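You operate a simulated robot arm through the tools that you are given. There is no shell and no other tool. Be economical: measure what you need, move in short steps, check, and stop when the job is done.

Carry out the task below with a simulated two-armed robot. There is one attempt and no reset: what you move stays moved.

JOB
Cure the purple mould's resin under the UV lamp for 10 seconds.
Fine: on the lamp's tray, pushed in; set the dial, switch on, press START once; switch off when the light is out; the mould stays inside, the other moulds stay put; spill nothing.

The check looks at the end state, three seconds after you hand in, the way a careful person would. Anything else that was tipped, shoved, dropped, spilled or broken makes it a failure.

ROBOT AND FRAMES
Two 6-joint arms with fingered hands on one trunk, hanging from a carriage that runs on a gantry, over the field with the corners [-1.082, -0.603], [0.198, -0.603], [0.198, 1.697], [-1.082, 1.697] (x, y) and turns from -6.475 to 5.515 rad about z. Base frame: it is fixed where the carriage stands at the start and does not move with it; the origin is on the floor, on the carriage's upright axis, x ahead of it, y to its left, z up; the surface under the hand at the start is at about z = 1.245. Lengths are in m, angles in rad, forces in N, time in s.
The left shoulder is at the start at [0.04, 0.152, 1.164], the right one opposite. With the tool pointing down near the work surface each hand reaches from about 0.7 to 0.76 m from the robot's upright axis, wherever it stands, measured 20 degrees to its own side. Places, roughly: top of the uv lamp tray [0.6, 0.1, 0.9]; uv lamp [0.6, 0.1, 1]; uv lamp button [0.6, 0, 1.1]; uv lamp dial [0.7, 0, 1.1]; uv lamp switch [0.6, 0, 1.1]; uv lamp tray [0.6, 0.1, 0.9]. Payload 4 kg a hand.
The TCP of each hand is the grasp point between the finger pads, 0.03 m short of the fingertips. In the tool frame z runs along the fingers and y along their closing line. Largest opening 0.104 m; the body of the gripper starts 0.035 m behind the TCP. The gripper is a hand of 5 fingers: y runs from the thumb to the fingers, the wrist lies at [-0.015, -0.104, -0.178] in the tool frame, and closing takes about 1.5 s.
Orientation is that of the tool frame in the base frame, as a unit quaternion [x, y, z, w]. With the fingers straight down and the wrist toward the robot, the tool's x, y and z point along [0, 1, 0], [1, 0, 0] and [0, 0, -1] of the base frame.

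CONTROLS
- The arms move only by the tool nudge_tool. It takes "left_series", "right_series" or both (then of equal length, played together; a hand with none holds still); each is a list of rows, each a list of 2 entries, a list of its own where there are three numbers: the shift along the base's x, y, z in mm, then the turn, a rotation vector about the base's x, y, z in rad. In form: [[[tx, ty, tz], [ax, ay, az]], ...]. A call has 1 to 10 rows; each row shifts and turns the commanded pose from where the row before left it. "left_fingers" and "right_fingers" are, for a hand that has rows, the opening in per cent of the stroke, from 0 (shut) to 100 (fully open), set as the call begins (left out, the last holds). A row lasts 0.2 s, in which the tool goes at most 0.05 m and 0.15 rad; a call with a longer step from one row to the next is refused whole, and so is a gripper value outside its range. A pose out of reach is approached as far as the arm can. The call stops where the force on the tool passes 90 N (or 10 N more than at its start, if that is more) or the arm is blocked; 0.2 s more then pass. Each finger travels about 0.045 m/s and halts on what it meets, pressing with about 30 N; the grip force reading is that of the motor and also rises with nothing between the fingers. The clock runs only during rows and for 0.2 s after the last one: add rows that do not move to give the fingers time. The reply holds the time, the measured pose of the TCP, the force on the tool along the base axes, the opening and the grip force, in the units named above and with some noise, with the torque about the TCP (base axes, N m) and any sound that the robot's microphone picked up.
- Cameras (640 x 400 px; columns grow to the right, rows downward): "scene" is now at [0.2404, 0.0024, 1.4711]; the picture's right is [0.06, -1.00, 0.00], its down [-0.64, -0.04, -0.77] and it looks along [0.76, 0.05, -0.64] (base axes); focal length 214 px, centre (320, 200). "left" rides on the left gripper at [-0.06, -0.083, -0.119] in its tool frame; the picture's right is [-0.79, -0.29, 0.54], its down [0.56, -0.71, 0.44] and it looks along [0.26, 0.65, 0.72] (tool axes); focal length 234 px, centre (320, 200). "right" rides on the right gripper at [0.06, -0.083, -0.12] in its tool frame; the picture's right is [-0.79, 0.29, -0.54], its down [-0.56, -0.71, 0.44] and it looks along [-0.26, 0.65, 0.72] (tool axes); focal length 234 px, centre (320, 200). There is no depth. A picture from a camera that has moved, and an enlarged one, comes with that camera's place and axes in the base frame and with its lens. The place of the scene camera against the robot may be out by one fixed shift of up to 0.012 m in any direction.
- camera(camera): a new picture of that camera. The clock stands still meanwhile.
- lift_body(by): slides the trunk up (or, below 0, down) by that many m; the arms and the scene camera ride with it, the base frame stays. It gives what a move gives, with no picture.
- base_move(legs): drives the robot by 1 to 6 legs, each [ahead, left, turn to the left] in m, m and rad, along the robot's own axes; the way and the turn of a leg run together, so that a leg with both is an arc; at most 1.5 m and 3.142 rad a leg. The arms and the cameras ride along, it lands a little off, and it stops where it bumps. It keeps to its track: a leg is cut to what the track allows. It gives what a move gives.
- finger_targets(index, middle, ring, little, thumb_bend, thumb_turn, hand): sets how far each is bent, from 0 (flat) to 1 (curled in); at 0.3 the hand is open as for a grip, at 0.7 the pads meet at the TCP. One left out holds its place. A second passes; each finger stops where it meets its share of the squeeze, and holds until it gets a number again. A gripper value or a shape takes the hand back. It gives what a move gives, with no picture; readings hold the bend of each and the force on index, middle, ring, little, thumb and palm. thumb_turn goes from beside the hand (0) to across from the fingers (1), as for a grip.
- set_grasp(shape, hand): the hand has 5 fingers and takes this shape, open, in about a second: jaw (thumb against the fingers, like two jaws); tri (thumb and two fingers); tip (a fingertip pinch); poke (one finger out to press); point (the index stretched); flat (the hand flat); cup (the hand cupped); fist (a fist). The gripper value then closes the fingers along that shape, each until it touches; the sizes above hold for jaw. It gives what a move gives, with no picture.
- turn_head(pan, tilt): turns the head with the scene camera to pan (to the left, within 1.501 rad either way) and tilt (down, from -0.506 to 1.204), counted from straight ahead of the robot. It gives what a move gives.
- inspect(camera, box): a new picture of the part [left, top, right, bottom] of that camera's present view, enlarged. The clock stands still meanwhile.
- close_job(): hands the job in; it is judged then, once.

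Work in short steps. Places have to be worked out from the pictures, the camera data and where the tool is seen: move nearer, look again, correct. Check each grasp and each placing, and mend what went wrong. You have 120 turns and 92 pictures in all, those below and enlarged ones among them. Open the grippers and draw the arms clear of the work before you hand the job in, unless the task says otherwise; then end with one line.

The tools are called after "Call:" as name(argument=value, ...) on one line, values as JSON. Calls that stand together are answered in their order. nudge_tool: Moves the arms, as the interface text tells. Its arguments: {"type":"object","properties":{"left_series":{"type":"array","items":{"type":"array"}},"left_fingers":{"type":"number"},"right_series":{"type":"array","items":{"type":"array"}},"right_fingers":{"type":"number"}},"required":[]} The other tools are called the same way: lift_body (by) slides the trunk up or down; set_grasp (shape, hand) gives the hand a shape; finger_targets (index, middle, ring, little, thumb_bend, thumb_turn, hand) moves the fingers one by one; base_move (legs) drives the base; turn_head (pan, tilt) turns the head that bears the scene camera; camera (camera) takes a picture; inspect (camera, box) takes an enlarged picture of a part of a camera's view; close_job () hands the job in.

At the start:

```text
clock: 0.0
left_position: [0.4794, 0.2857, 1.0001]
left_tool_rot: [0.707, 0.707, 0.0, 0.001]
left_force: [0.7, 0.2, 0.2]
left_moment: [-0.01, -0.02, -0.01]
left_width: 0.1036
left_finger_force: 0.1
left_shape: jaw
left_bend: [0.3, 0.3, 0.3, 0.3, 0.3, 0.97]
left_finger forces: [0.0, 0.1, 0.0, 0.0, 0.0, 0.0]
right_position: [0.6043, -0.1527, 1.435]
right_tool_rot: [0.707, 0.707, 0.0, 0.0]
right_force: [-0.3, -0.9, 0.5]
right_moment: [0.01, 0.0, -0.01]
right_width: 0.1037
right_finger_force: 0.0
right_shape: jaw
right_bend: [0.3, 0.3, 0.3, 0.3, 0.3, 0.97]
right_finger forces: [0.0, 0.0, 0.0, 0.0, 0.0, 0.0]
trunk travel left (down, up): [-0.417, 0.383]
robot x, y, heading: [0.0005, -0.0001, -0.0]
head pan, tilt: [0.063, 0.698]
```

scene: 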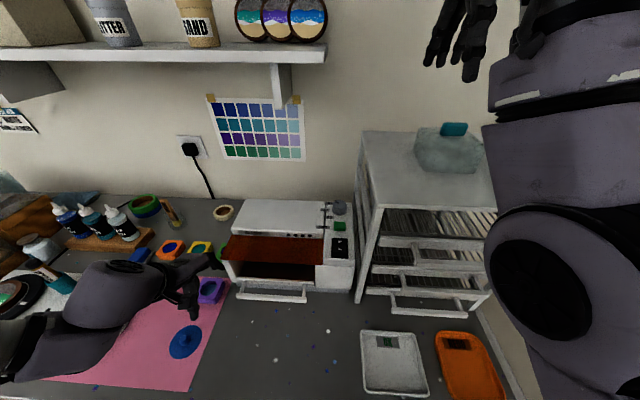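
right: 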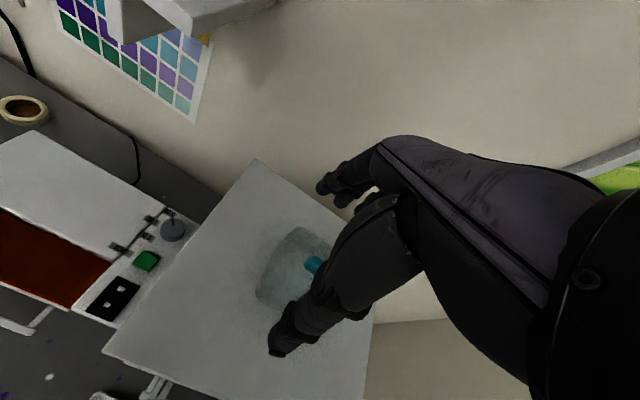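
left: 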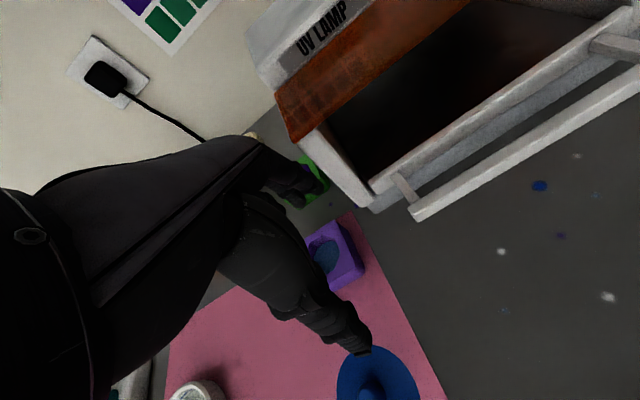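

The purple mould sits just right of the left hand, beside the lamp. I look closer at the lamp and its controls, and at the mould.

Call:
inspect(camera="scene", box=[200, 180, 370, 310])

Call:
inspect(camera="right", box=[60, 180, 220, 340])

Call:
inspect(camera="left", box=[240, 100, 480, 400])

```text
3.08 times, centred on (285, 245) of scene
camera zoom: at [0.2404, 0.0024, 1.4711], right [0.06, -1.0, 0.0], down [-0.64, -0.04, -0.77], along [0.76, 0.05, -0.64], focal length 660 px, centre (428, 62)
```

zoom: 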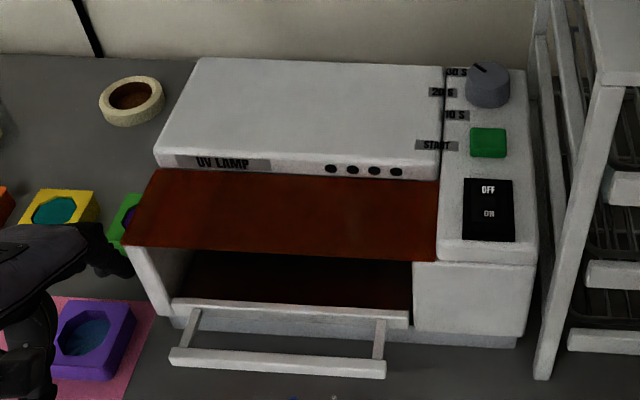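

```text
2.50 times, centred on (140, 260) of right
camera zoom: at [0.5199, -0.091, 1.5537], right [0.29, -0.79, 0.54], down [-0.71, -0.56, -0.44], along [0.65, -0.26, -0.72], focal length 585 px, centre (770, 50)
```

zoom: 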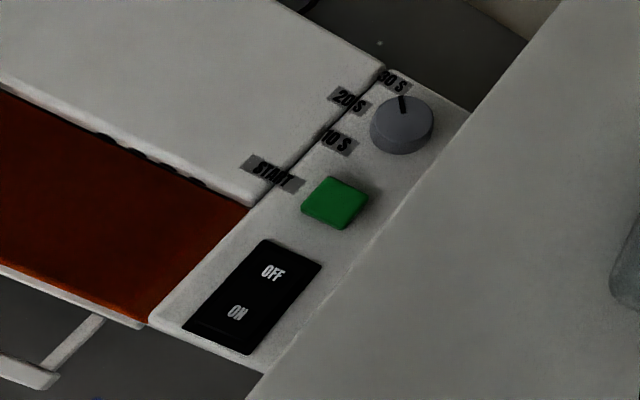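

```text
1.33 times, centred on (360, 250) of left
camera zoom: at [0.3956, 0.2252, 1.1199], right [-0.29, -0.79, -0.54], down [-0.71, 0.56, -0.44], along [0.65, 0.26, -0.72], focal length 312 px, centre (267, 133)
```

zoom: 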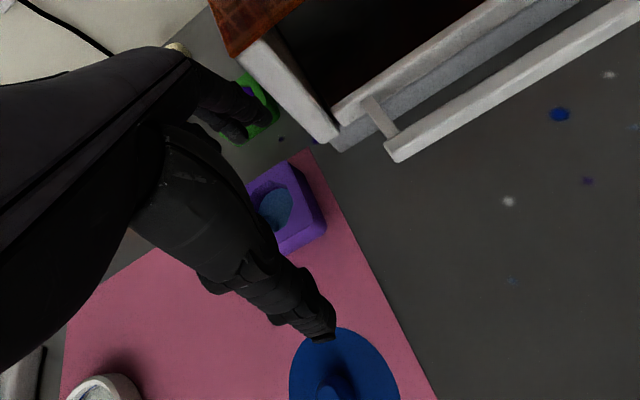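

The mould is roughly under the left hand and the dial points at 30 S. I raise the left hand straight up for parallax on the mould and tray.

Call:
nudge_tool(left_series=[[[0, 0, 40], [0, 0, 0]], [[0, 0, 40], [0, 0, 0]], [[-20, 0, 40], [0, 0, 0]], [[-20, 0, 30], [0, 0, 0]]])

Call:
camera(camera="left")

Call:
camera(camera="scene")

```text
clock: 1.0
left_position: [0.4317, 0.2964, 1.1398]
left_tool_rot: [0.707, 0.707, 0.0, 0.002]
left_force: [-0.4, 0.4, 0.2]
left_moment: [0.03, 0.03, 0.04]
left_width: 0.1037
left_finger_force: 0.1
left_shape: jaw
left_bend: [0.3, 0.3, 0.3, 0.3, 0.3, 0.97]
left_finger forces: [0.1, 0.0, 0.0, 0.0, 0.0, 0.0]
left hand out of reach, approached as far as the arm can: row 3, 4
right_position: [0.6042, -0.154, 1.4347]
right_tool_rot: [0.707, 0.707, 0.001, 0.0]
right_force: [0.8, 1.0, -0.5]
right_moment: [0.03, 0.01, -0.01]
right_width: 0.1034
right_finger_force: 0.0
right_shape: jaw
right_bend: [0.3, 0.3, 0.3, 0.3, 0.3, 0.97]
right_finger forces: [0.0, 0.1, 0.1, 0.0, 0.0, 0.1]
trunk travel left (down, up): [-0.417, 0.383]
robot x, y, heading: [-0.0012, 0.0025, -0.002]
head pan, tilt: [0.063, 0.698]
```

```text
85 pictures are left
camera left: at [0.3476, 0.2376, 1.2594], right [-0.29, -0.79, -0.54], down [-0.7, 0.56, -0.44], along [0.65, 0.26, -0.72], focal length 234 px, centre (320, 200)
```

left: 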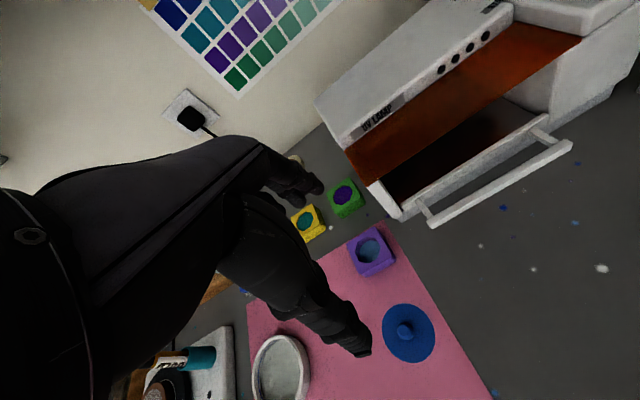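

```text
84 pictures are left
camera scene: at [0.2403, 0.0024, 1.471], right [0.06, -1.0, 0.0], down [-0.64, -0.04, -0.77], along [0.76, 0.05, -0.64], focal length 214 px, centre (320, 200)
```

scene: 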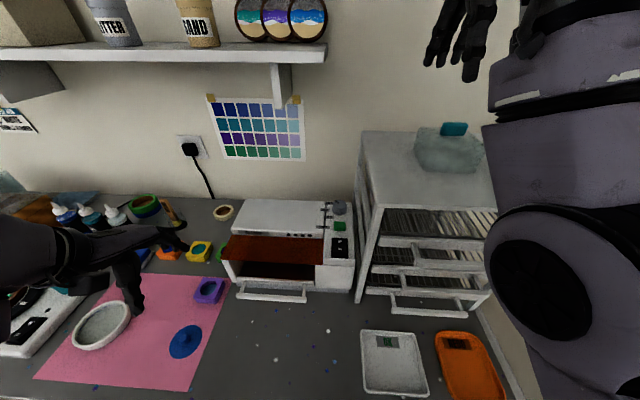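

Triangulating puts the tray's handle bar at about x .476, y .05 to .22, z .96, the mould top at about (.505,.314,.92), and the table at z≈.89. The arm reaches best at about 0.73 m, so I back the base off to work on the handle.

Call:
base_move(legs=[[-0.2, -0.1, 0]])

Call:
nudge_tool(left_series=[[[35, -10, 0], [0, 0, 0]], [[35, -10, 0], [0, 0, 0]], [[35, -10, 0], [0, 0, 0]]])

Call:
camera(camera="left")

Call:
camera(camera="scene")

```text
clock: 2.7
left_position: [0.2335, 0.1967, 1.1386]
left_tool_rot: [0.709, 0.705, 0.001, 0.002]
left_force: [0.1, -0.4, 0.7]
left_moment: [0.05, -0.01, -0.02]
left_width: 0.1035
left_finger_force: 0.1
left_shape: jaw
left_bend: [0.3, 0.3, 0.3, 0.3, 0.3, 0.97]
left_finger forces: [0.0, 0.0, 0.0, 0.1, 0.0, 0.1]
right_position: [0.403, -0.2539, 1.4342]
right_tool_rot: [0.709, 0.705, 0.0, 0.002]
right_force: [-0.2, 0.1, -0.6]
right_moment: [-0.02, -0.01, 0.01]
right_width: 0.1037
right_finger_force: 0.0
right_shape: jaw
right_bend: [0.3, 0.3, 0.3, 0.3, 0.3, 0.97]
right_finger forces: [0.0, 0.1, 0.0, 0.0, 0.1, 0.0]
trunk travel left (down, up): [-0.417, 0.383]
robot x, y, heading: [-0.2006, -0.0977, -0.004]
head pan, tilt: [0.063, 0.698]
```

```text
clock: 3.5
left_position: [0.303, 0.2128, 1.1007]
left_tool_rot: [0.709, 0.705, 0.001, 0.005]
left_force: [0.4, 0.1, 0.1]
left_moment: [0.01, -0.01, 0.02]
left_width: 0.1035
left_finger_force: 0.0
left_shape: jaw
left_bend: [0.3, 0.3, 0.3, 0.3, 0.3, 0.97]
left_finger forces: [0.1, 0.0, 0.1, 0.1, 0.1, 0.0]
left hand out of reach, approached as far as the arm can: row 1, 2, 3
right_position: [0.4029, -0.254, 1.4355]
right_tool_rot: [0.709, 0.705, 0.0, 0.0]
right_force: [-0.8, -0.2, 0.8]
right_moment: [0.02, 0.02, 0.02]
right_width: 0.1038
right_finger_force: 0.1
right_shape: jaw
right_bend: [0.3, 0.3, 0.3, 0.3, 0.3, 0.97]
right_finger forces: [0.0, 0.1, 0.0, 0.0, 0.0, 0.0]
trunk travel left (down, up): [-0.417, 0.383]
robot x, y, heading: [-0.2002, -0.0979, -0.005]
head pan, tilt: [0.063, 0.698]
```

```text
83 pictures are left
camera left: at [0.2184, 0.1533, 1.2196], right [-0.29, -0.79, -0.54], down [-0.7, 0.56, -0.44], along [0.65, 0.25, -0.71], focal length 234 px, centre (320, 200)
```

left: 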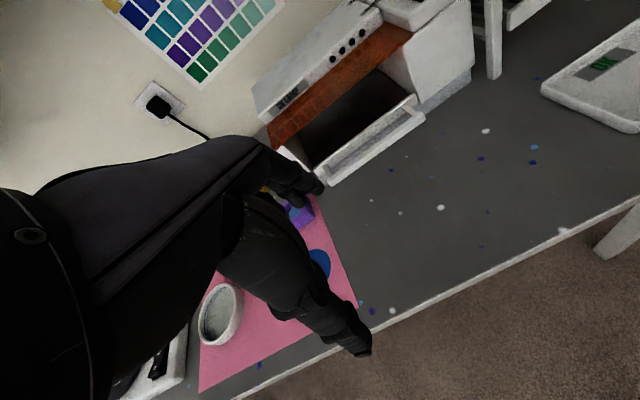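

```text
82 pictures are left
camera scene: at [0.0405, -0.0968, 1.4712], right [0.06, -1.0, 0.0], down [-0.64, -0.04, -0.77], along [0.76, 0.04, -0.64], focal length 214 px, centre (320, 200)
```

scene: 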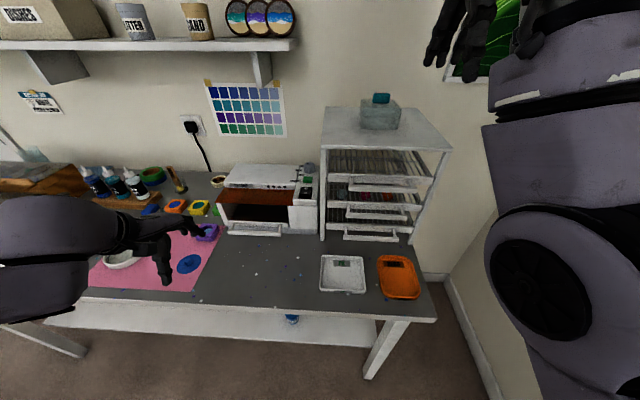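

The left hand was too close to the trunk (inside its reach ring). I push it further ahead, toward 0.7 m from the axis, staying above the handle.

Call:
nudge_tool(left_series=[[[40, 0, 10], [0, 0, 0]], [[40, 0, 10], [0, 0, 0]], [[30, 0, 0], [0, 0, 0]], [[0, 0, 0], [0, 0, 0]]])

Call:
camera(camera="left")

```text
clock: 4.5
left_position: [0.358, 0.2555, 1.0745]
left_tool_rot: [0.709, 0.706, 0.003, 0.004]
left_force: [0.3, 0.6, 0.2]
left_moment: [-0.01, 0.01, -0.01]
left_width: 0.1039
left_finger_force: 0.0
left_shape: jaw
left_bend: [0.3, 0.3, 0.3, 0.3, 0.3, 0.97]
left_finger forces: [0.1, 0.1, 0.1, 0.0, 0.0, 0.1]
left hand out of reach, approached as far as the arm can: row 1, 2, 3
right_position: [0.4031, -0.2541, 1.435]
right_tool_rot: [0.709, 0.705, 0.001, 0.0]
right_force: [-0.9, 0.1, -0.8]
right_moment: [-0.03, 0.03, 0.02]
right_width: 0.1038
right_finger_force: 0.0
right_shape: jaw
right_bend: [0.3, 0.3, 0.3, 0.3, 0.3, 0.97]
right_finger forces: [0.0, 0.1, 0.0, 0.1, 0.0, 0.1]
trunk travel left (down, up): [-0.417, 0.383]
robot x, y, heading: [-0.2021, -0.1022, -0.004]
head pan, tilt: [0.063, 0.698]
```

```text
81 pictures are left
camera left: at [0.2737, 0.1951, 1.1946], right [-0.29, -0.79, -0.54], down [-0.7, 0.56, -0.44], along [0.65, 0.25, -0.71], focal length 234 px, centre (320, 200)
```

left: 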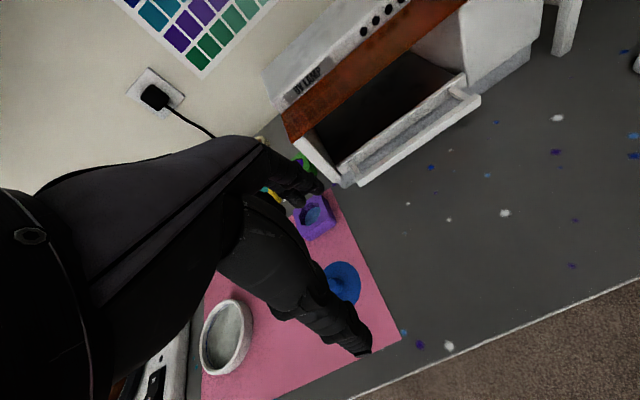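

The arm seems awkward near shoulder height, so I raise the trunk and work lower relative to the shoulder.

Call:
lift_body(by=0.12)

Call:
nudge_tool(left_series=[[[20, -20, -30], [0, 0, 0]], [[20, -20, -30], [0, 0, 0]], [[20, -20, -30], [0, 0, 0]], [[0, 0, 0], [0, 0, 0]]])

```text
clock: 6.0
left_position: [0.3585, 0.2547, 1.1956]
left_tool_rot: [0.709, 0.705, 0.002, 0.004]
left_force: [-0.2, -0.1, 1.1]
left_moment: [-0.03, -0.03, -0.01]
left_width: 0.1035
left_finger_force: 0.0
left_shape: jaw
left_bend: [0.3, 0.3, 0.3, 0.3, 0.3, 0.97]
left_finger forces: [0.1, 0.0, 0.1, 0.0, 0.0, 0.0]
right_position: [0.4026, -0.2545, 1.5554]
right_tool_rot: [0.709, 0.705, -0.001, 0.0]
right_force: [-0.2, -0.2, 0.0]
right_moment: [-0.01, -0.03, 0.0]
right_width: 0.1035
right_finger_force: 0.1
right_shape: jaw
right_bend: [0.3, 0.3, 0.3, 0.3, 0.3, 0.97]
right_finger forces: [0.0, 0.0, 0.0, 0.1, 0.1, 0.0]
trunk travel left (down, up): [-0.537, 0.263]
robot x, y, heading: [-0.1995, -0.0989, -0.005]
head pan, tilt: [0.063, 0.698]
```

```text
clock: 7.0
left_position: [0.3873, 0.2242, 1.0926]
left_tool_rot: [0.71, 0.704, 0.002, 0.005]
left_force: [-0.2, -0.9, -0.3]
left_moment: [0.01, -0.02, 0.0]
left_width: 0.1037
left_finger_force: 0.1
left_shape: jaw
left_bend: [0.3, 0.3, 0.3, 0.3, 0.3, 0.97]
left_finger forces: [0.0, 0.1, 0.0, 0.1, 0.0, 0.0]
left hand out of reach, approached as far as the arm can: row 1, 2, 3
right_position: [0.4032, -0.2536, 1.5541]
right_tool_rot: [0.709, 0.705, 0.0, 0.001]
right_force: [0.2, 0.3, 0.0]
right_moment: [0.01, -0.02, 0.01]
right_width: 0.1034
right_finger_force: 0.0
right_shape: jaw
right_bend: [0.3, 0.3, 0.3, 0.3, 0.3, 0.97]
right_finger forces: [0.0, 0.1, 0.1, 0.0, 0.0, 0.0]
trunk travel left (down, up): [-0.537, 0.263]
robot x, y, heading: [-0.2009, -0.0959, -0.008]
head pan, tilt: [0.063, 0.698]
```

Still short of the commanded forward reach; I go lower to see how the reach grows (nothing is under the hand here at x≈.39 but open table).

Call:
nudge_tool(left_series=[[[0, 0, -35], [0, 0, 0]], [[0, 0, -35], [0, 0, 0]], [[0, 0, 0], [0, 0, 0]]])

Call:
camera(camera="scene")

```text
clock: 7.8
left_position: [0.3883, 0.2252, 1.0244]
left_tool_rot: [0.709, 0.705, 0.002, 0.005]
left_force: [-0.5, -0.4, -0.7]
left_moment: [0.02, 0.0, 0.01]
left_width: 0.1038
left_finger_force: 0.0
left_shape: jaw
left_bend: [0.3, 0.3, 0.3, 0.3, 0.3, 0.97]
left_finger forces: [0.0, 0.1, 0.0, 0.0, 0.0, 0.0]
right_position: [0.4024, -0.254, 1.5556]
right_tool_rot: [0.709, 0.706, 0.0, -0.002]
right_force: [0.3, -0.1, -0.4]
right_moment: [0.0, -0.01, 0.01]
right_width: 0.1039
right_finger_force: 0.1
right_shape: jaw
right_bend: [0.3, 0.3, 0.3, 0.3, 0.3, 0.97]
right_finger forces: [0.1, 0.0, 0.0, 0.1, 0.1, 0.1]
trunk travel left (down, up): [-0.537, 0.263]
robot x, y, heading: [-0.1978, -0.0995, -0.005]
head pan, tilt: [0.063, 0.698]
```

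```text
80 pictures are left
camera scene: at [0.0404, -0.0968, 1.5911], right [0.06, -1.0, 0.0], down [-0.64, -0.04, -0.77], along [0.76, 0.04, -0.64], focal length 214 px, centre (320, 200)
```

scene: 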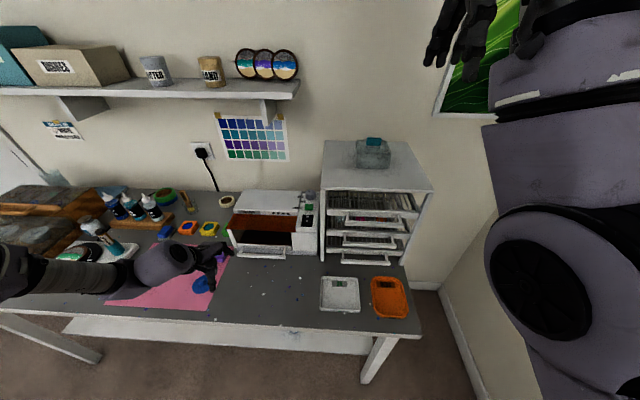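

No reach complaint now. I test going ahead/right at this lower relative height, stopping short of the handle.

Call:
nudge_tool(left_series=[[[10, -30, 0], [0, 0, 0]], [[10, -30, 0], [0, 0, 0]], [[0, 0, 0], [0, 0, 0]]])

Call:
camera(camera="left")

```text
clock: 8.6
left_position: [0.3704, 0.2094, 1.0341]
left_tool_rot: [0.709, 0.705, 0.001, 0.006]
left_force: [-0.2, -0.1, -0.9]
left_moment: [-0.01, 0.03, 0.01]
left_width: 0.1034
left_finger_force: 0.1
left_shape: jaw
left_bend: [0.3, 0.3, 0.3, 0.3, 0.3, 0.97]
left_finger forces: [0.0, 0.1, 0.0, 0.0, 0.0, 0.0]
left hand out of reach, approached as far as the arm can: row 1, 2
right_position: [0.4019, -0.2534, 1.5552]
right_tool_rot: [0.709, 0.705, 0.0, -0.001]
right_force: [0.1, 0.0, -0.8]
right_moment: [-0.02, 0.0, -0.01]
right_width: 0.1036
right_finger_force: 0.1
right_shape: jaw
right_bend: [0.3, 0.3, 0.3, 0.3, 0.3, 0.97]
right_finger forces: [0.0, 0.0, 0.1, 0.0, 0.0, 0.0]
trunk travel left (down, up): [-0.537, 0.263]
robot x, y, heading: [-0.201, -0.1, -0.002]
head pan, tilt: [0.063, 0.698]
```

```text
79 pictures are left
camera left: at [0.2861, 0.15, 1.1533], right [-0.29, -0.79, -0.54], down [-0.7, 0.56, -0.45], along [0.66, 0.25, -0.71], focal length 234 px, centre (320, 200)
```

left: 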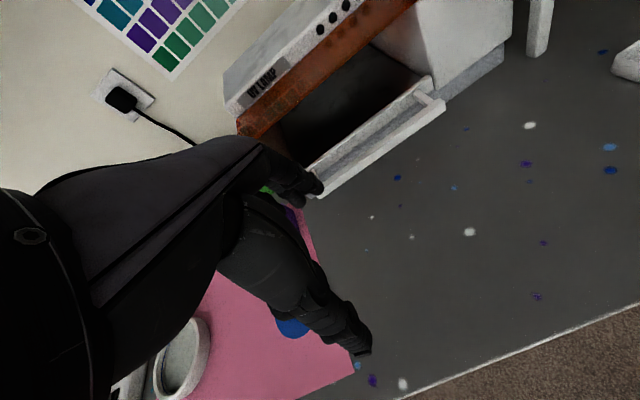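

Bar right end triangulates to (.4725,.058,.959), matching the left end. I'll use the base and trunk as positioner; first tilt the hand 0.45 rad so its body stays clear of the amber shield.

Call:
nudge_tool(left_series=[[[0, 0, 15], [0, -0.15, 0]], [[0, 0, 15], [0, -0.15, 0]], [[0, 0, 10], [0, -0.15, 0]], [[0, 0, 0], [0, 0, 0]]], left_fingers=60)

Call:
camera(camera="left")

```text
clock: 9.6
left_position: [0.369, 0.2084, 1.074]
left_tool_rot: [0.69, 0.687, 0.161, 0.161]
left_force: [0.5, -0.3, 0.4]
left_moment: [0.01, -0.01, -0.01]
left_width: 0.0629
left_finger_force: 0.1
left_shape: jaw
left_bend: [0.73, 0.41, 0.37, 0.49, 0.65, 0.99]
left_finger forces: [0.1, 0.0, 0.1, 0.0, 0.0, 0.1]
right_position: [0.4033, -0.2534, 1.5554]
right_tool_rot: [0.709, 0.705, 0.0, 0.0]
right_force: [0.9, 0.2, -1.1]
right_moment: [0.01, 0.01, 0.0]
right_width: 0.1036
right_finger_force: 0.1
right_shape: jaw
right_bend: [0.3, 0.3, 0.3, 0.3, 0.3, 0.97]
right_finger forces: [0.1, 0.0, 0.0, 0.0, 0.1, 0.0]
trunk travel left (down, up): [-0.537, 0.263]
robot x, y, heading: [-0.1988, -0.0996, 0.002]
head pan, tilt: [0.063, 0.698]
```

```text
78 pictures are left
camera left: at [0.2419, 0.1498, 1.144], right [-0.02, -0.79, -0.61], down [-0.44, 0.56, -0.7], along [0.9, 0.25, -0.36], focal length 234 px, centre (320, 200)
```

left: 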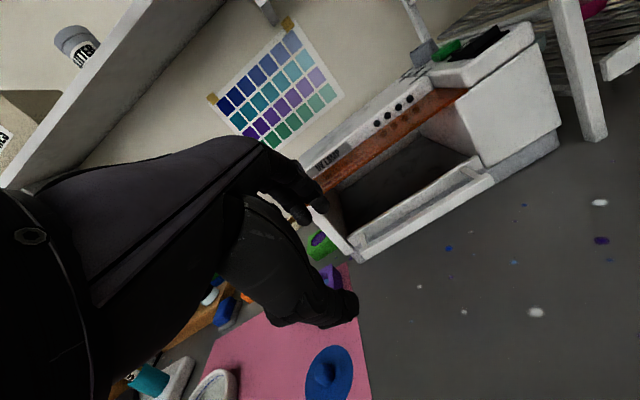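

Tilt works fully in reach. I now move toward a point above the handle bar (x .475, y .137).

Call:
nudge_tool(left_series=[[[35, -23, 0], [0, 0, 0]], [[35, -24, 0], [0, 0, 0]], [[36, -24, 0], [0, 0, 0]], [[0, 0, 0], [0, 0, 0]], [[0, 0, 0], [0, 0, 0]]], left_fingers=60)

Call:
camera(camera="left")

Call:
inspect(camera="scene", box=[190, 170, 350, 290])

```text
clock: 10.8
left_position: [0.4218, 0.2038, 1.0854]
left_tool_rot: [0.691, 0.687, 0.16, 0.161]
left_force: [0.1, 0.2, -0.8]
left_moment: [0.0, -0.02, 0.0]
left_width: 0.0627
left_finger_force: 0.1
left_shape: jaw
left_bend: [0.73, 0.41, 0.37, 0.49, 0.65, 0.99]
left_finger forces: [0.0, 0.0, 0.1, 0.0, 0.1, 0.1]
left hand out of reach, approached as far as the arm can: row 1, 2, 3
right_position: [0.403, -0.2542, 1.5547]
right_tool_rot: [0.709, 0.706, 0.0, 0.0]
right_force: [-0.4, 0.7, -0.5]
right_moment: [-0.04, -0.02, 0.02]
right_width: 0.1041
right_finger_force: 0.0
right_shape: jaw
right_bend: [0.3, 0.3, 0.3, 0.3, 0.3, 0.97]
right_finger forces: [0.1, 0.1, 0.0, 0.1, 0.0, 0.0]
trunk travel left (down, up): [-0.537, 0.263]
robot x, y, heading: [-0.1979, -0.1005, -0.006]
head pan, tilt: [0.063, 0.698]
```

```text
77 pictures are left
camera left: at [0.2935, 0.1448, 1.1573], right [-0.02, -0.79, -0.61], down [-0.44, 0.56, -0.7], along [0.9, 0.25, -0.36], focal length 234 px, centre (320, 200)
```

left: 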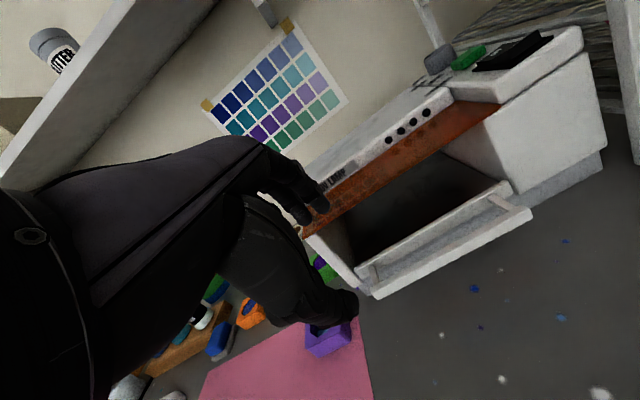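

```text
3.33 times, centred on (270, 230) of scene
camera zoom: at [0.0404, -0.0968, 1.5911], right [0.06, -1.0, 0.0], down [-0.64, -0.04, -0.77], along [0.76, 0.04, -0.64], focal length 715 px, centre (487, 100)
```

zoom: 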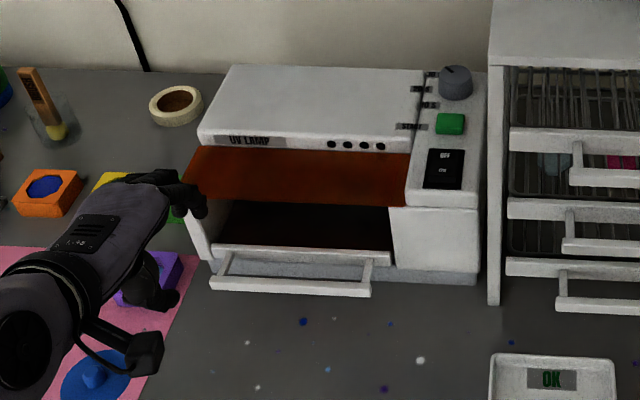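

The gap behind the bar is only about 25–30 mm, so I reduce the tilt to 0.3 and narrow the fingers to about 40 mm. Then I drive the base to line up y, staying short in x.

Call:
nudge_tool(left_series=[[[0, 0, 0], [0, 0.15, 0]], [[0, 0, 0], [0, 0, 0]], [[0, 0, 0], [0, 0, 0]]], left_fingers=38)

Call:
base_move(legs=[[0.0, -0.067, 0]])

Call:
camera(camera="left")

```text
clock: 11.6
left_position: [0.4166, 0.2101, 1.0883]
left_tool_rot: [0.701, 0.697, 0.108, 0.109]
left_force: [0.1, -0.5, 0.5]
left_moment: [0.04, -0.02, -0.02]
left_width: 0.04
left_finger_force: 0.1
left_shape: jaw
left_bend: [0.74, 0.5, 0.47, 0.7, 0.73, 1.0]
left_finger forces: [0.0, 0.1, 0.1, 0.0, 0.0, 0.0]
left hand out of reach, approached as far as the arm can: row 1
right_position: [0.4034, -0.2534, 1.5555]
right_tool_rot: [0.709, 0.706, 0.0, -0.001]
right_force: [-0.3, -0.7, -0.5]
right_moment: [0.02, -0.01, 0.0]
right_width: 0.1037
right_finger_force: 0.0
right_shape: jaw
right_bend: [0.3, 0.3, 0.3, 0.3, 0.3, 0.97]
right_finger forces: [0.0, 0.0, 0.1, 0.1, 0.1, 0.0]
trunk travel left (down, up): [-0.537, 0.263]
robot x, y, heading: [-0.2006, -0.1027, -0.01]
head pan, tilt: [0.063, 0.698]
```

```text
clock: 12.6
left_position: [0.4165, 0.142, 1.0874]
left_tool_rot: [0.7, 0.697, 0.107, 0.109]
left_force: [-0.2, 0.1, 0.1]
left_moment: [-0.02, 0.02, 0.01]
left_width: 0.04
left_finger_force: 0.0
left_shape: jaw
left_bend: [0.74, 0.5, 0.47, 0.7, 0.73, 1.0]
left_finger forces: [0.0, 0.0, 0.0, 0.1, 0.0, 0.1]
right_position: [0.4013, -0.3216, 1.556]
right_tool_rot: [0.709, 0.705, -0.001, 0.0]
right_force: [-1.0, 0.1, 0.1]
right_moment: [-0.02, 0.01, 0.02]
right_width: 0.1035
right_finger_force: 0.1
right_shape: jaw
right_bend: [0.3, 0.3, 0.3, 0.3, 0.3, 0.97]
right_finger forces: [0.0, 0.0, 0.1, 0.1, 0.0, 0.1]
trunk travel left (down, up): [-0.537, 0.263]
robot x, y, heading: [-0.2011, -0.1672, -0.003]
head pan, tilt: [0.063, 0.698]
```

```text
75 pictures are left
camera left: at [0.3001, 0.0823, 1.1767], right [-0.12, -0.79, -0.6], down [-0.54, 0.56, -0.63], along [0.84, 0.25, -0.49], focal length 234 px, centre (320, 200)
```

left: 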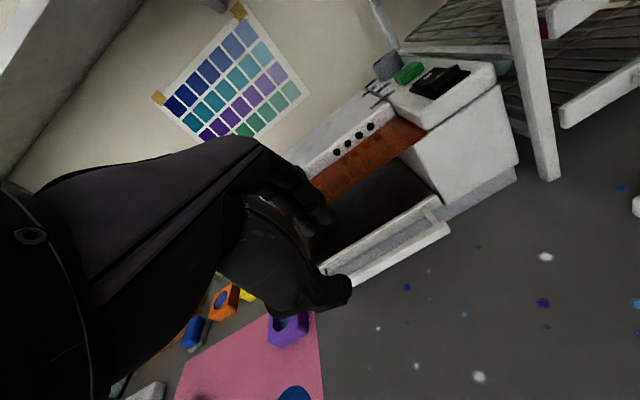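

The partial closing bends the fingers unevenly; I set them evenly myself, then check the look from both cameras.

Call:
finger_targets(hand="left", index=0.52, middle=0.52, ring=0.52, little=0.52, thumb_bend=0.5, thumb_turn=1)

Call:
inspect(camera="left", box=[200, 120, 480, 340])

Call:
inspect(camera="scene", box=[180, 160, 340, 280])

```text
clock: 13.6
left_position: [0.4162, 0.1415, 1.0874]
left_tool_rot: [0.7, 0.697, 0.107, 0.11]
left_force: [1.0, 0.8, 0.4]
left_moment: [0.02, -0.02, 0.03]
left_width: 0.0488
left_finger_force: 0.0
left_shape: fingers
left_bend: [0.52, 0.52, 0.52, 0.52, 0.5, 1.0]
left_finger forces: [0.1, 0.1, 0.0, 0.0, 0.0, 0.1]
right_position: [0.4033, -0.3206, 1.5546]
right_tool_rot: [0.709, 0.706, 0.0, 0.0]
right_force: [-0.5, -1.0, -0.2]
right_moment: [0.03, 0.01, -0.02]
right_width: 0.1038
right_finger_force: 0.0
right_shape: jaw
right_bend: [0.3, 0.3, 0.3, 0.3, 0.3, 0.97]
right_finger forces: [0.1, 0.1, 0.0, 0.0, 0.0, 0.0]
trunk travel left (down, up): [-0.537, 0.263]
robot x, y, heading: [-0.2022, -0.164, -0.01]
head pan, tilt: [0.063, 0.698]
```

```text
1.82 times, centred on (340, 230) of left
camera zoom: at [0.3002, 0.0826, 1.1768], right [-0.12, -0.79, -0.6], down [-0.54, 0.56, -0.63], along [0.84, 0.25, -0.49], focal length 426 px, centre (284, 146)
```

zoom: 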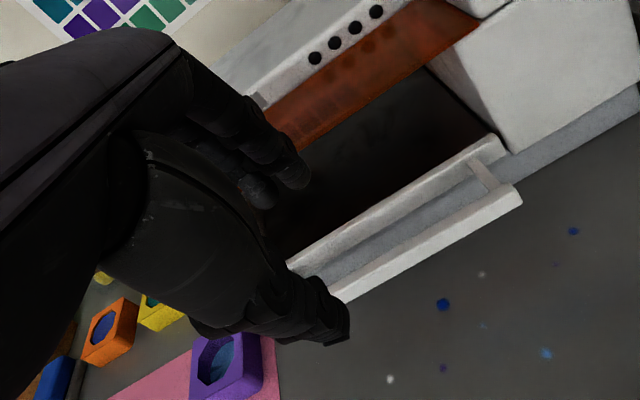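

```text
3.33 times, centred on (260, 220) of scene
camera zoom: at [0.0401, -0.1639, 1.5911], right [0.06, -1.0, 0.0], down [-0.64, -0.04, -0.77], along [0.76, 0.04, -0.64], focal length 715 px, centre (520, 133)
```

zoom: 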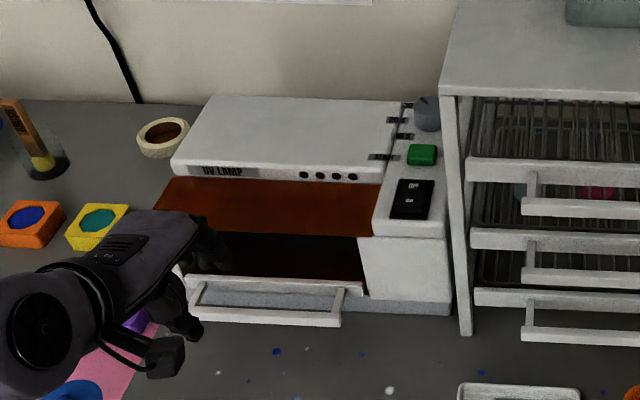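

Projection of the bar agrees with the picture. I lower to z≈1.0 while still short of the bar.

Call:
nudge_tool(left_series=[[[5, 0, -30], [0, 0, 0]], [[5, 0, -30], [0, 0, 0]], [[0, 0, -22], [0, 0, 0]], [[0, 0, 0], [0, 0, 0]]])

Call:
inspect(camera="scene", box=[180, 160, 340, 280])

Call:
camera(camera="left")

```text
clock: 14.6
left_position: [0.4135, 0.1583, 1.0106]
left_tool_rot: [0.701, 0.696, 0.108, 0.11]
left_force: [0.8, 0.3, -0.2]
left_moment: [0.05, 0.0, 0.0]
left_width: 0.049
left_finger_force: 0.1
left_shape: fingers
left_bend: [0.52, 0.52, 0.52, 0.52, 0.5, 1.0]
left_finger forces: [0.1, 0.0, 0.0, 0.0, 0.0, 0.1]
left hand out of reach, approached as far as the arm can: row 1, 2, 3
right_position: [0.4018, -0.3206, 1.554]
right_tool_rot: [0.709, 0.705, 0.0, 0.001]
right_force: [-0.2, -0.3, 1.2]
right_moment: [0.02, -0.04, -0.02]
right_width: 0.104
right_finger_force: 0.1
right_shape: jaw
right_bend: [0.3, 0.3, 0.3, 0.3, 0.3, 0.97]
right_finger forces: [0.2, 0.0, 0.0, 0.0, 0.0, 0.0]
trunk travel left (down, up): [-0.537, 0.263]
robot x, y, heading: [-0.1981, -0.1649, -0.007]
head pan, tilt: [0.063, 0.698]
```

```text
3.33 times, centred on (260, 220) of scene
camera zoom: at [0.0401, -0.1639, 1.5911], right [0.06, -1.0, 0.0], down [-0.64, -0.04, -0.77], along [0.76, 0.04, -0.64], focal length 715 px, centre (520, 133)
```

zoom: 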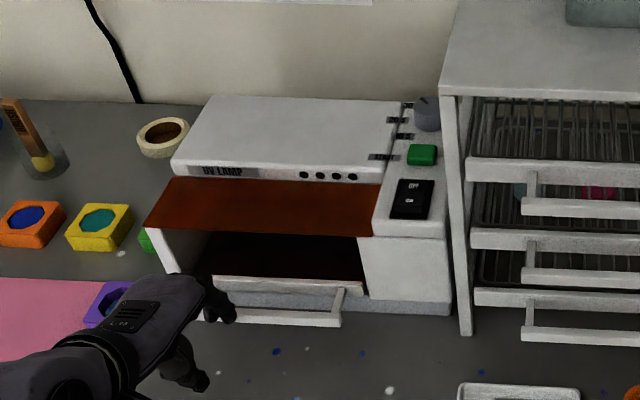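

```text
71 pictures are left
camera left: at [0.2963, 0.0981, 1.0994], right [-0.12, -0.79, -0.6], down [-0.54, 0.56, -0.63], along [0.84, 0.25, -0.49], focal length 234 px, centre (320, 200)
```

left: 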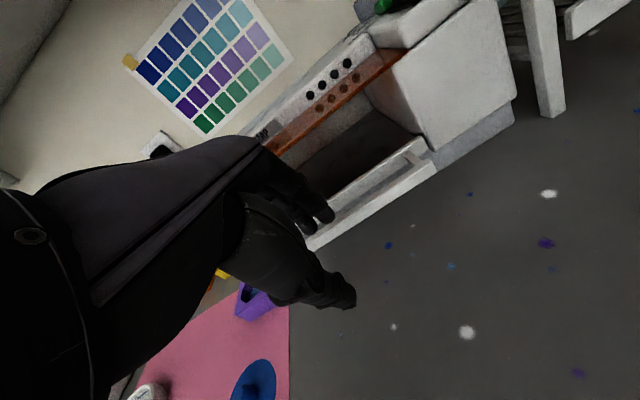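

The arm is sitting on the inner edge of its reach ring. I shift the base back and left, then extend the arm to about (.69,.25) from the axis.

Call:
base_move(legs=[[-0.06, 0.05, 0]])

Call:
nudge_tool(left_series=[[[35, -23, 0], [0, 0, 0]], [[35, -23, 0], [0, 0, 0]], [[10, -22, 0], [0, 0, 0]], [[0, 0, 0], [0, 0, 0]]])

```text
clock: 15.7
left_position: [0.3523, 0.2056, 1.0115]
left_tool_rot: [0.701, 0.696, 0.108, 0.109]
left_force: [0.6, -0.3, -0.6]
left_moment: [-0.02, -0.03, 0.0]
left_width: 0.0491
left_finger_force: 0.0
left_shape: fingers
left_bend: [0.52, 0.52, 0.52, 0.52, 0.5, 1.0]
left_finger forces: [0.0, 0.1, 0.0, 0.0, 0.1, 0.0]
right_position: [0.342, -0.2731, 1.5551]
right_tool_rot: [0.709, 0.705, 0.0, 0.0]
right_force: [0.2, 0.7, 0.3]
right_moment: [-0.01, 0.04, 0.0]
right_width: 0.1037
right_finger_force: 0.1
right_shape: jaw
right_bend: [0.3, 0.3, 0.3, 0.3, 0.3, 0.97]
right_finger forces: [0.1, 0.0, 0.0, 0.1, 0.0, 0.1]
trunk travel left (down, up): [-0.537, 0.263]
robot x, y, heading: [-0.2628, -0.1155, -0.006]
head pan, tilt: [0.063, 0.698]
```

```text
clock: 16.6
left_position: [0.3562, 0.202, 1.0309]
left_tool_rot: [0.702, 0.696, 0.108, 0.109]
left_force: [-0.9, -0.5, -0.4]
left_moment: [-0.03, -0.02, 0.02]
left_width: 0.049
left_finger_force: 0.1
left_shape: fingers
left_bend: [0.52, 0.52, 0.52, 0.52, 0.5, 1.0]
left_finger forces: [0.1, 0.1, 0.0, 0.0, 0.0, 0.1]
left hand out of reach, approached as far as the arm can: row 1, 2, 3
right_position: [0.3413, -0.2733, 1.5549]
right_tool_rot: [0.71, 0.705, 0.0, 0.0]
right_force: [-1.1, -0.1, 0.2]
right_moment: [0.02, 0.02, 0.03]
right_width: 0.1037
right_finger_force: 0.0
right_shape: jaw
right_bend: [0.3, 0.3, 0.3, 0.3, 0.3, 0.97]
right_finger forces: [0.0, 0.1, 0.0, 0.1, 0.0, 0.1]
trunk travel left (down, up): [-0.537, 0.263]
robot x, y, heading: [-0.2595, -0.1133, -0.001]
head pan, tilt: [0.063, 0.698]
```

I test whether a yawed hand reaches more freely: turn -0.3 rad about z.

Call:
nudge_tool(left_series=[[[0, 0, 0], [0, 0, -0.15]], [[0, 0, 0], [0, 0, -0.15]], [[25, 0, 0], [0, 0, 0]], [[25, 0, 0], [0, 0, 0]], [[0, 0, 0], [0, 0, 0]]])

Call:
camera(camera="scene")

```text
clock: 17.9
left_position: [0.2907, 0.1745, 1.0508]
left_tool_rot: [0.795, 0.586, 0.094, 0.124]
left_force: [-0.8, 0.8, -0.1]
left_moment: [0.0, 0.02, 0.01]
left_width: 0.0491
left_finger_force: 0.1
left_shape: fingers
left_bend: [0.52, 0.52, 0.52, 0.52, 0.5, 1.0]
left_finger forces: [0.0, 0.1, 0.0, 0.0, 0.0, 0.0]
left hand out of reach, approached as far as the arm can: row 1, 2, 3, 4
right_position: [0.3429, -0.2733, 1.5549]
right_tool_rot: [0.709, 0.705, 0.0, 0.0]
right_force: [0.3, 0.4, 0.8]
right_moment: [0.02, 0.01, 0.02]
right_width: 0.1037
right_finger_force: 0.1
right_shape: jaw
right_bend: [0.3, 0.3, 0.3, 0.3, 0.3, 0.97]
right_finger forces: [0.1, 0.0, 0.0, 0.0, 0.2, 0.1]
trunk travel left (down, up): [-0.537, 0.263]
robot x, y, heading: [-0.2582, -0.1175, -0.004]
head pan, tilt: [0.063, 0.698]
```

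```text
70 pictures are left
camera scene: at [-0.0201, -0.1156, 1.5911], right [0.06, -1.0, 0.0], down [-0.64, -0.04, -0.77], along [0.76, 0.04, -0.64], focal length 214 px, centre (320, 200)
```

scene: 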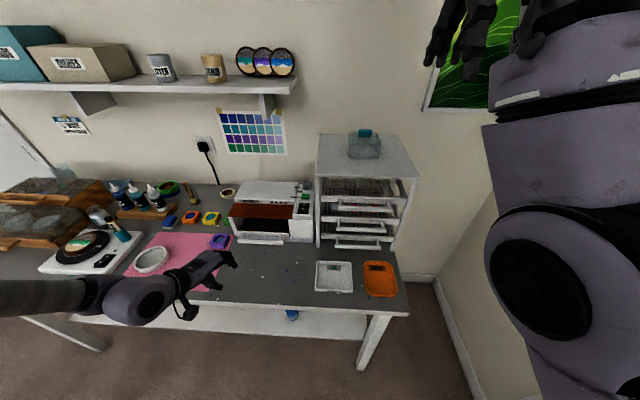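

Turning right shrank the reach, so I turn the other way (net +0.3 rad left) and extend again.

Call:
nudge_tool(left_series=[[[15, 5, 0], [0, 0, 0.15]], [[15, 5, 0], [0, 0, 0.15]], [[15, 5, 0], [0, 0, 0.15]], [[15, 5, 0], [0, 0, 0.15]], [[25, 0, 0], [0, 0, 0]], [[25, 0, 0], [0, 0, 0]], [[0, 0, 0], [0, 0, 0]]])

```text
clock: 19.4
left_position: [0.365, 0.2448, 1.0575]
left_tool_rot: [0.591, 0.792, 0.123, 0.094]
left_force: [0.2, -0.6, 0.6]
left_moment: [-0.04, -0.01, 0.0]
left_width: 0.0491
left_finger_force: 0.0
left_shape: fingers
left_bend: [0.52, 0.52, 0.52, 0.52, 0.5, 1.0]
left_finger forces: [0.1, 0.0, 0.0, 0.0, 0.0, 0.1]
left hand out of reach, approached as far as the arm can: row 3, 4, 5, 6
right_position: [0.3411, -0.2733, 1.5547]
right_tool_rot: [0.709, 0.705, 0.001, 0.0]
right_force: [0.0, -0.6, 0.3]
right_moment: [0.0, -0.01, 0.01]
right_width: 0.1037
right_finger_force: 0.1
right_shape: jaw
right_bend: [0.3, 0.3, 0.3, 0.3, 0.3, 0.97]
right_finger forces: [0.1, 0.1, 0.0, 0.1, 0.0, 0.0]
trunk travel left (down, up): [-0.537, 0.263]
robot x, y, heading: [-0.2585, -0.1152, -0.002]
head pan, tilt: [0.063, 0.698]
```

Working rule: keep the arm in a comfortable inner pose and position with base and trunk. I bring the arm to about (.57,.34) from the axis, yaw 0.

Call:
nudge_tool(left_series=[[[-20, -5, -5], [0, 0, -0.15]], [[-20, -5, -5], [0, 0, -0.15]], [[-10, -5, -5], [0, 0, 0]], [[0, 0, 0], [0, 0, 0]]])

Call:
nudge_tool(left_series=[[[0, 0, -20], [0, 0, 0]], [[0, 0, 0], [0, 0, 0]]])

```text
clock: 20.4
left_position: [0.3138, 0.2292, 1.0425]
left_tool_rot: [0.701, 0.696, 0.108, 0.11]
left_force: [-0.4, -0.3, -0.2]
left_moment: [0.0, 0.01, 0.02]
left_width: 0.0491
left_finger_force: 0.0
left_shape: fingers
left_bend: [0.52, 0.52, 0.52, 0.52, 0.5, 1.0]
left_finger forces: [0.0, 0.0, 0.0, 0.0, 0.0, 0.1]
right_position: [0.3422, -0.2733, 1.554]
right_tool_rot: [0.709, 0.705, 0.0, 0.0]
right_force: [-0.1, -0.8, 0.0]
right_moment: [0.01, -0.01, 0.0]
right_width: 0.1036
right_finger_force: 0.0
right_shape: jaw
right_bend: [0.3, 0.3, 0.3, 0.3, 0.3, 0.97]
right_finger forces: [0.0, 0.0, 0.0, 0.0, 0.0, 0.0]
trunk travel left (down, up): [-0.537, 0.263]
robot x, y, heading: [-0.2614, -0.1163, -0.005]
head pan, tilt: [0.063, 0.698]
```

```text
clock: 21.1
left_position: [0.314, 0.2292, 1.0229]
left_tool_rot: [0.701, 0.696, 0.108, 0.109]
left_force: [-0.5, -0.1, -0.1]
left_moment: [0.02, -0.01, 0.0]
left_width: 0.0491
left_finger_force: 0.0
left_shape: fingers
left_bend: [0.52, 0.52, 0.52, 0.52, 0.5, 1.0]
left_finger forces: [0.1, 0.1, 0.1, 0.1, 0.0, 0.1]
right_position: [0.3424, -0.2727, 1.5543]
right_tool_rot: [0.709, 0.705, 0.0, 0.0]
right_force: [0.5, 0.6, 1.1]
right_moment: [0.01, 0.02, 0.0]
right_width: 0.1038
right_finger_force: 0.1
right_shape: jaw
right_bend: [0.3, 0.3, 0.3, 0.3, 0.3, 0.97]
right_finger forces: [0.0, 0.0, 0.0, 0.0, 0.0, 0.0]
trunk travel left (down, up): [-0.537, 0.263]
robot x, y, heading: [-0.261, -0.1159, -0.003]
head pan, tilt: [0.063, 0.698]
```

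In reach with margin. Now the base carries the hand to just short of the bar (x≈.43, y≈.137, z≈1.02).

Call:
base_move(legs=[[0.11, -0.092, 0]])

Call:
camera(camera="left")

Call:
inspect(camera="scene", box=[160, 160, 360, 310])

```text
clock: 22.4
left_position: [0.4228, 0.1381, 1.0232]
left_tool_rot: [0.701, 0.697, 0.108, 0.11]
left_force: [0.2, -0.2, 0.3]
left_moment: [0.01, 0.02, -0.03]
left_width: 0.0492
left_finger_force: 0.0
left_shape: fingers
left_bend: [0.52, 0.52, 0.52, 0.52, 0.5, 1.0]
left_finger forces: [0.0, 0.0, 0.0, 0.0, 0.1, 0.0]
right_position: [0.451, -0.3646, 1.555]
right_tool_rot: [0.709, 0.706, 0.0, 0.001]
right_force: [-0.2, 0.1, -0.1]
right_moment: [-0.03, 0.0, 0.03]
right_width: 0.1035
right_finger_force: 0.0
right_shape: jaw
right_bend: [0.3, 0.3, 0.3, 0.3, 0.3, 0.97]
right_finger forces: [0.0, 0.1, 0.1, 0.0, 0.1, 0.0]
trunk travel left (down, up): [-0.537, 0.263]
robot x, y, heading: [-0.1525, -0.2061, -0.008]
head pan, tilt: [0.063, 0.698]
```

```text
69 pictures are left
camera left: at [0.3063, 0.079, 1.1122], right [-0.12, -0.79, -0.6], down [-0.54, 0.56, -0.63], along [0.84, 0.25, -0.49], focal length 234 px, centre (320, 200)
```

left: 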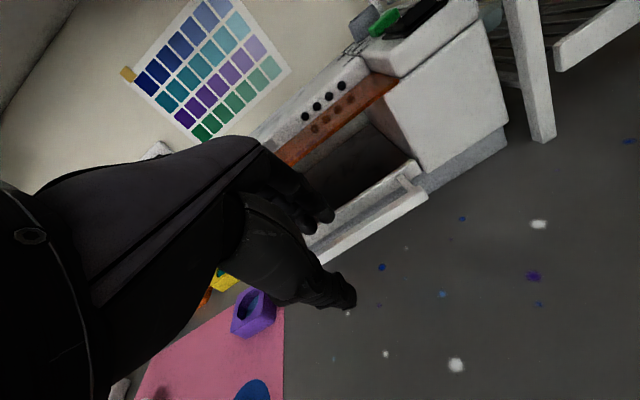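

```text
2.67 times, centred on (260, 235) of scene
camera zoom: at [0.0888, -0.2068, 1.5912], right [0.06, -1.0, 0.0], down [-0.64, -0.04, -0.77], along [0.76, 0.04, -0.64], focal length 572 px, centre (480, 107)
```

zoom: 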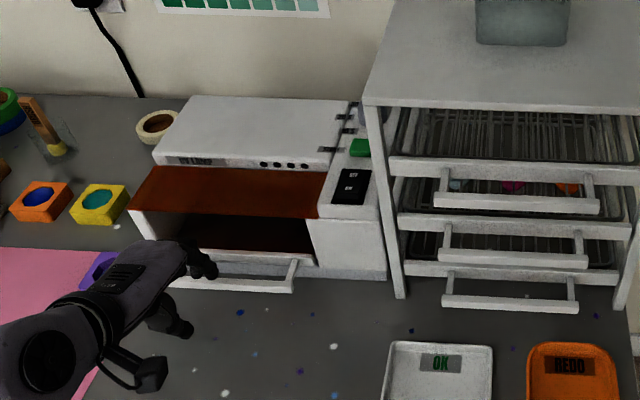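

Hand lines up with the bar centre. I lower to z≈1.0, then nudge ahead so the fingers pass over the bar.

Call:
nudge_tool(left_series=[[[0, 0, -23], [0, 0, 0]], [[0, 0, 0], [0, 0, 0]]])

Call:
base_move(legs=[[0.034, 0, 0]])

Call:
inspect(camera="left", box=[200, 120, 480, 340])

Call:
inspect(camera="scene", box=[160, 180, 300, 290])

```text
clock: 23.0
left_position: [0.4229, 0.1389, 1.0008]
left_tool_rot: [0.701, 0.696, 0.107, 0.109]
left_force: [0.0, -0.6, 0.0]
left_moment: [-0.03, -0.01, -0.01]
left_width: 0.049
left_finger_force: 0.0
left_shape: fingers
left_bend: [0.52, 0.52, 0.52, 0.52, 0.5, 1.0]
left_finger forces: [0.0, 0.1, 0.0, 0.1, 0.0, 0.0]
right_position: [0.4515, -0.3641, 1.5547]
right_tool_rot: [0.708, 0.706, 0.0, 0.0]
right_force: [-0.5, 0.1, -0.3]
right_moment: [0.02, 0.0, 0.0]
right_width: 0.1037
right_finger_force: 0.0
right_shape: jaw
right_bend: [0.3, 0.3, 0.3, 0.3, 0.3, 0.97]
right_finger forces: [0.0, 0.1, 0.0, 0.0, 0.1, 0.0]
trunk travel left (down, up): [-0.537, 0.263]
robot x, y, heading: [-0.1512, -0.2024, -0.003]
head pan, tilt: [0.063, 0.698]
```

```text
clock: 23.8
left_position: [0.4573, 0.1383, 1.001]
left_tool_rot: [0.701, 0.697, 0.108, 0.109]
left_force: [-0.4, 0.4, -0.3]
left_moment: [0.03, -0.03, -0.02]
left_width: 0.0491
left_finger_force: 0.1
left_shape: fingers
left_bend: [0.52, 0.52, 0.52, 0.52, 0.5, 1.0]
left_finger forces: [0.0, 0.0, 0.1, 0.1, 0.0, 0.0]
right_position: [0.4852, -0.3647, 1.5555]
right_tool_rot: [0.709, 0.705, 0.001, 0.001]
right_force: [-0.5, 0.2, 0.0]
right_moment: [0.02, 0.03, 0.0]
right_width: 0.1036
right_finger_force: 0.0
right_shape: jaw
right_bend: [0.3, 0.3, 0.3, 0.3, 0.3, 0.97]
right_finger forces: [0.0, 0.1, 0.0, 0.1, 0.0, 0.0]
trunk travel left (down, up): [-0.537, 0.263]
robot x, y, heading: [-0.1136, -0.2083, -0.003]
head pan, tilt: [0.063, 0.698]
```

```text
1.82 times, centred on (340, 230) of left
camera zoom: at [0.3406, 0.0783, 1.0894], right [-0.11, -0.79, -0.6], down [-0.54, 0.56, -0.63], along [0.84, 0.25, -0.49], focal length 426 px, centre (284, 146)
```

zoom: 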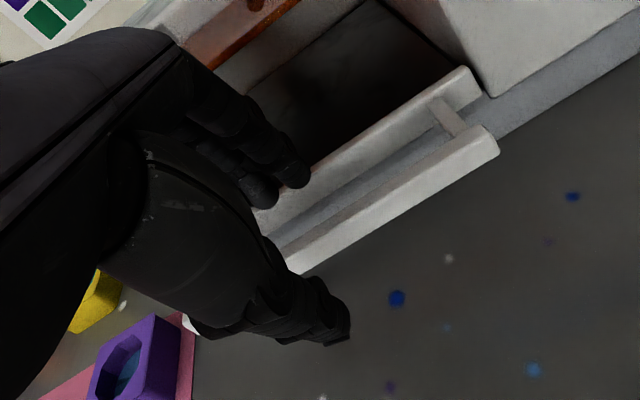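

```text
3.64 times, centred on (230, 235) of scene
camera zoom: at [0.1227, -0.2068, 1.5912], right [0.06, -1.0, 0.0], down [-0.64, -0.04, -0.77], along [0.76, 0.04, -0.64], focal length 780 px, centre (647, 73)
```

zoom: 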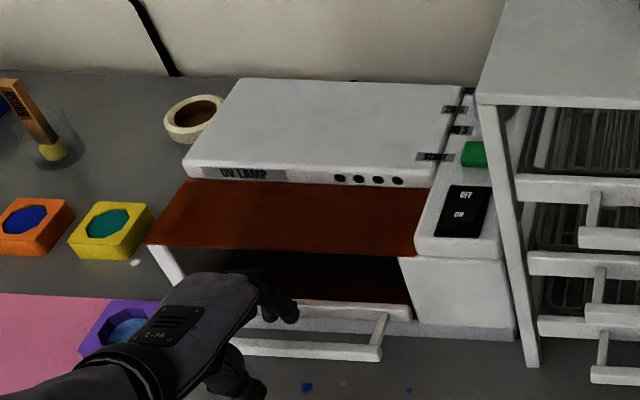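

The fingertips would come down on the bar's back edge; about 10 mm further ahead centres them in the gap. I nudge ahead and then down gently.

Call:
nudge_tool(left_series=[[[10, 0, 0], [0, 0, 0]], [[0, 0, -12], [0, 0, 0]], [[0, 0, 0], [0, 0, 0]]])

Call:
inspect(camera="left", box=[200, 120, 480, 340])

```text
clock: 24.6
left_position: [0.4671, 0.139, 0.9875]
left_tool_rot: [0.701, 0.696, 0.108, 0.11]
left_force: [-0.2, -0.1, 0.0]
left_moment: [-0.01, -0.02, 0.02]
left_width: 0.0492
left_finger_force: 0.0
left_shape: fingers
left_bend: [0.52, 0.52, 0.52, 0.52, 0.5, 1.0]
left_finger forces: [0.0, 0.0, 0.0, 0.1, 0.1, 0.0]
right_position: [0.4842, -0.3639, 1.5549]
right_tool_rot: [0.709, 0.705, 0.001, 0.0]
right_force: [0.3, -1.1, -0.1]
right_moment: [-0.01, 0.02, -0.01]
right_width: 0.1036
right_finger_force: 0.0
right_shape: jaw
right_bend: [0.3, 0.3, 0.3, 0.3, 0.3, 0.97]
right_finger forces: [0.1, 0.1, 0.0, 0.0, 0.0, 0.0]
trunk travel left (down, up): [-0.537, 0.263]
robot x, y, heading: [-0.1211, -0.2088, -0.003]
head pan, tilt: [0.063, 0.698]
```

```text
1.82 times, centred on (340, 230) of left
camera zoom: at [0.3508, 0.0778, 1.0778], right [-0.12, -0.79, -0.6], down [-0.54, 0.56, -0.63], along [0.84, 0.25, -0.49], focal length 426 px, centre (284, 146)
```

zoom: 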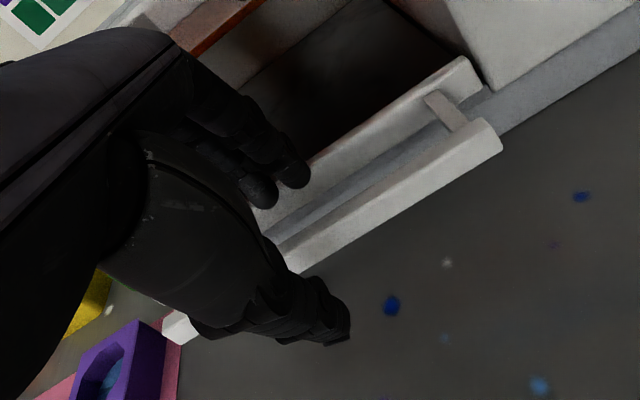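

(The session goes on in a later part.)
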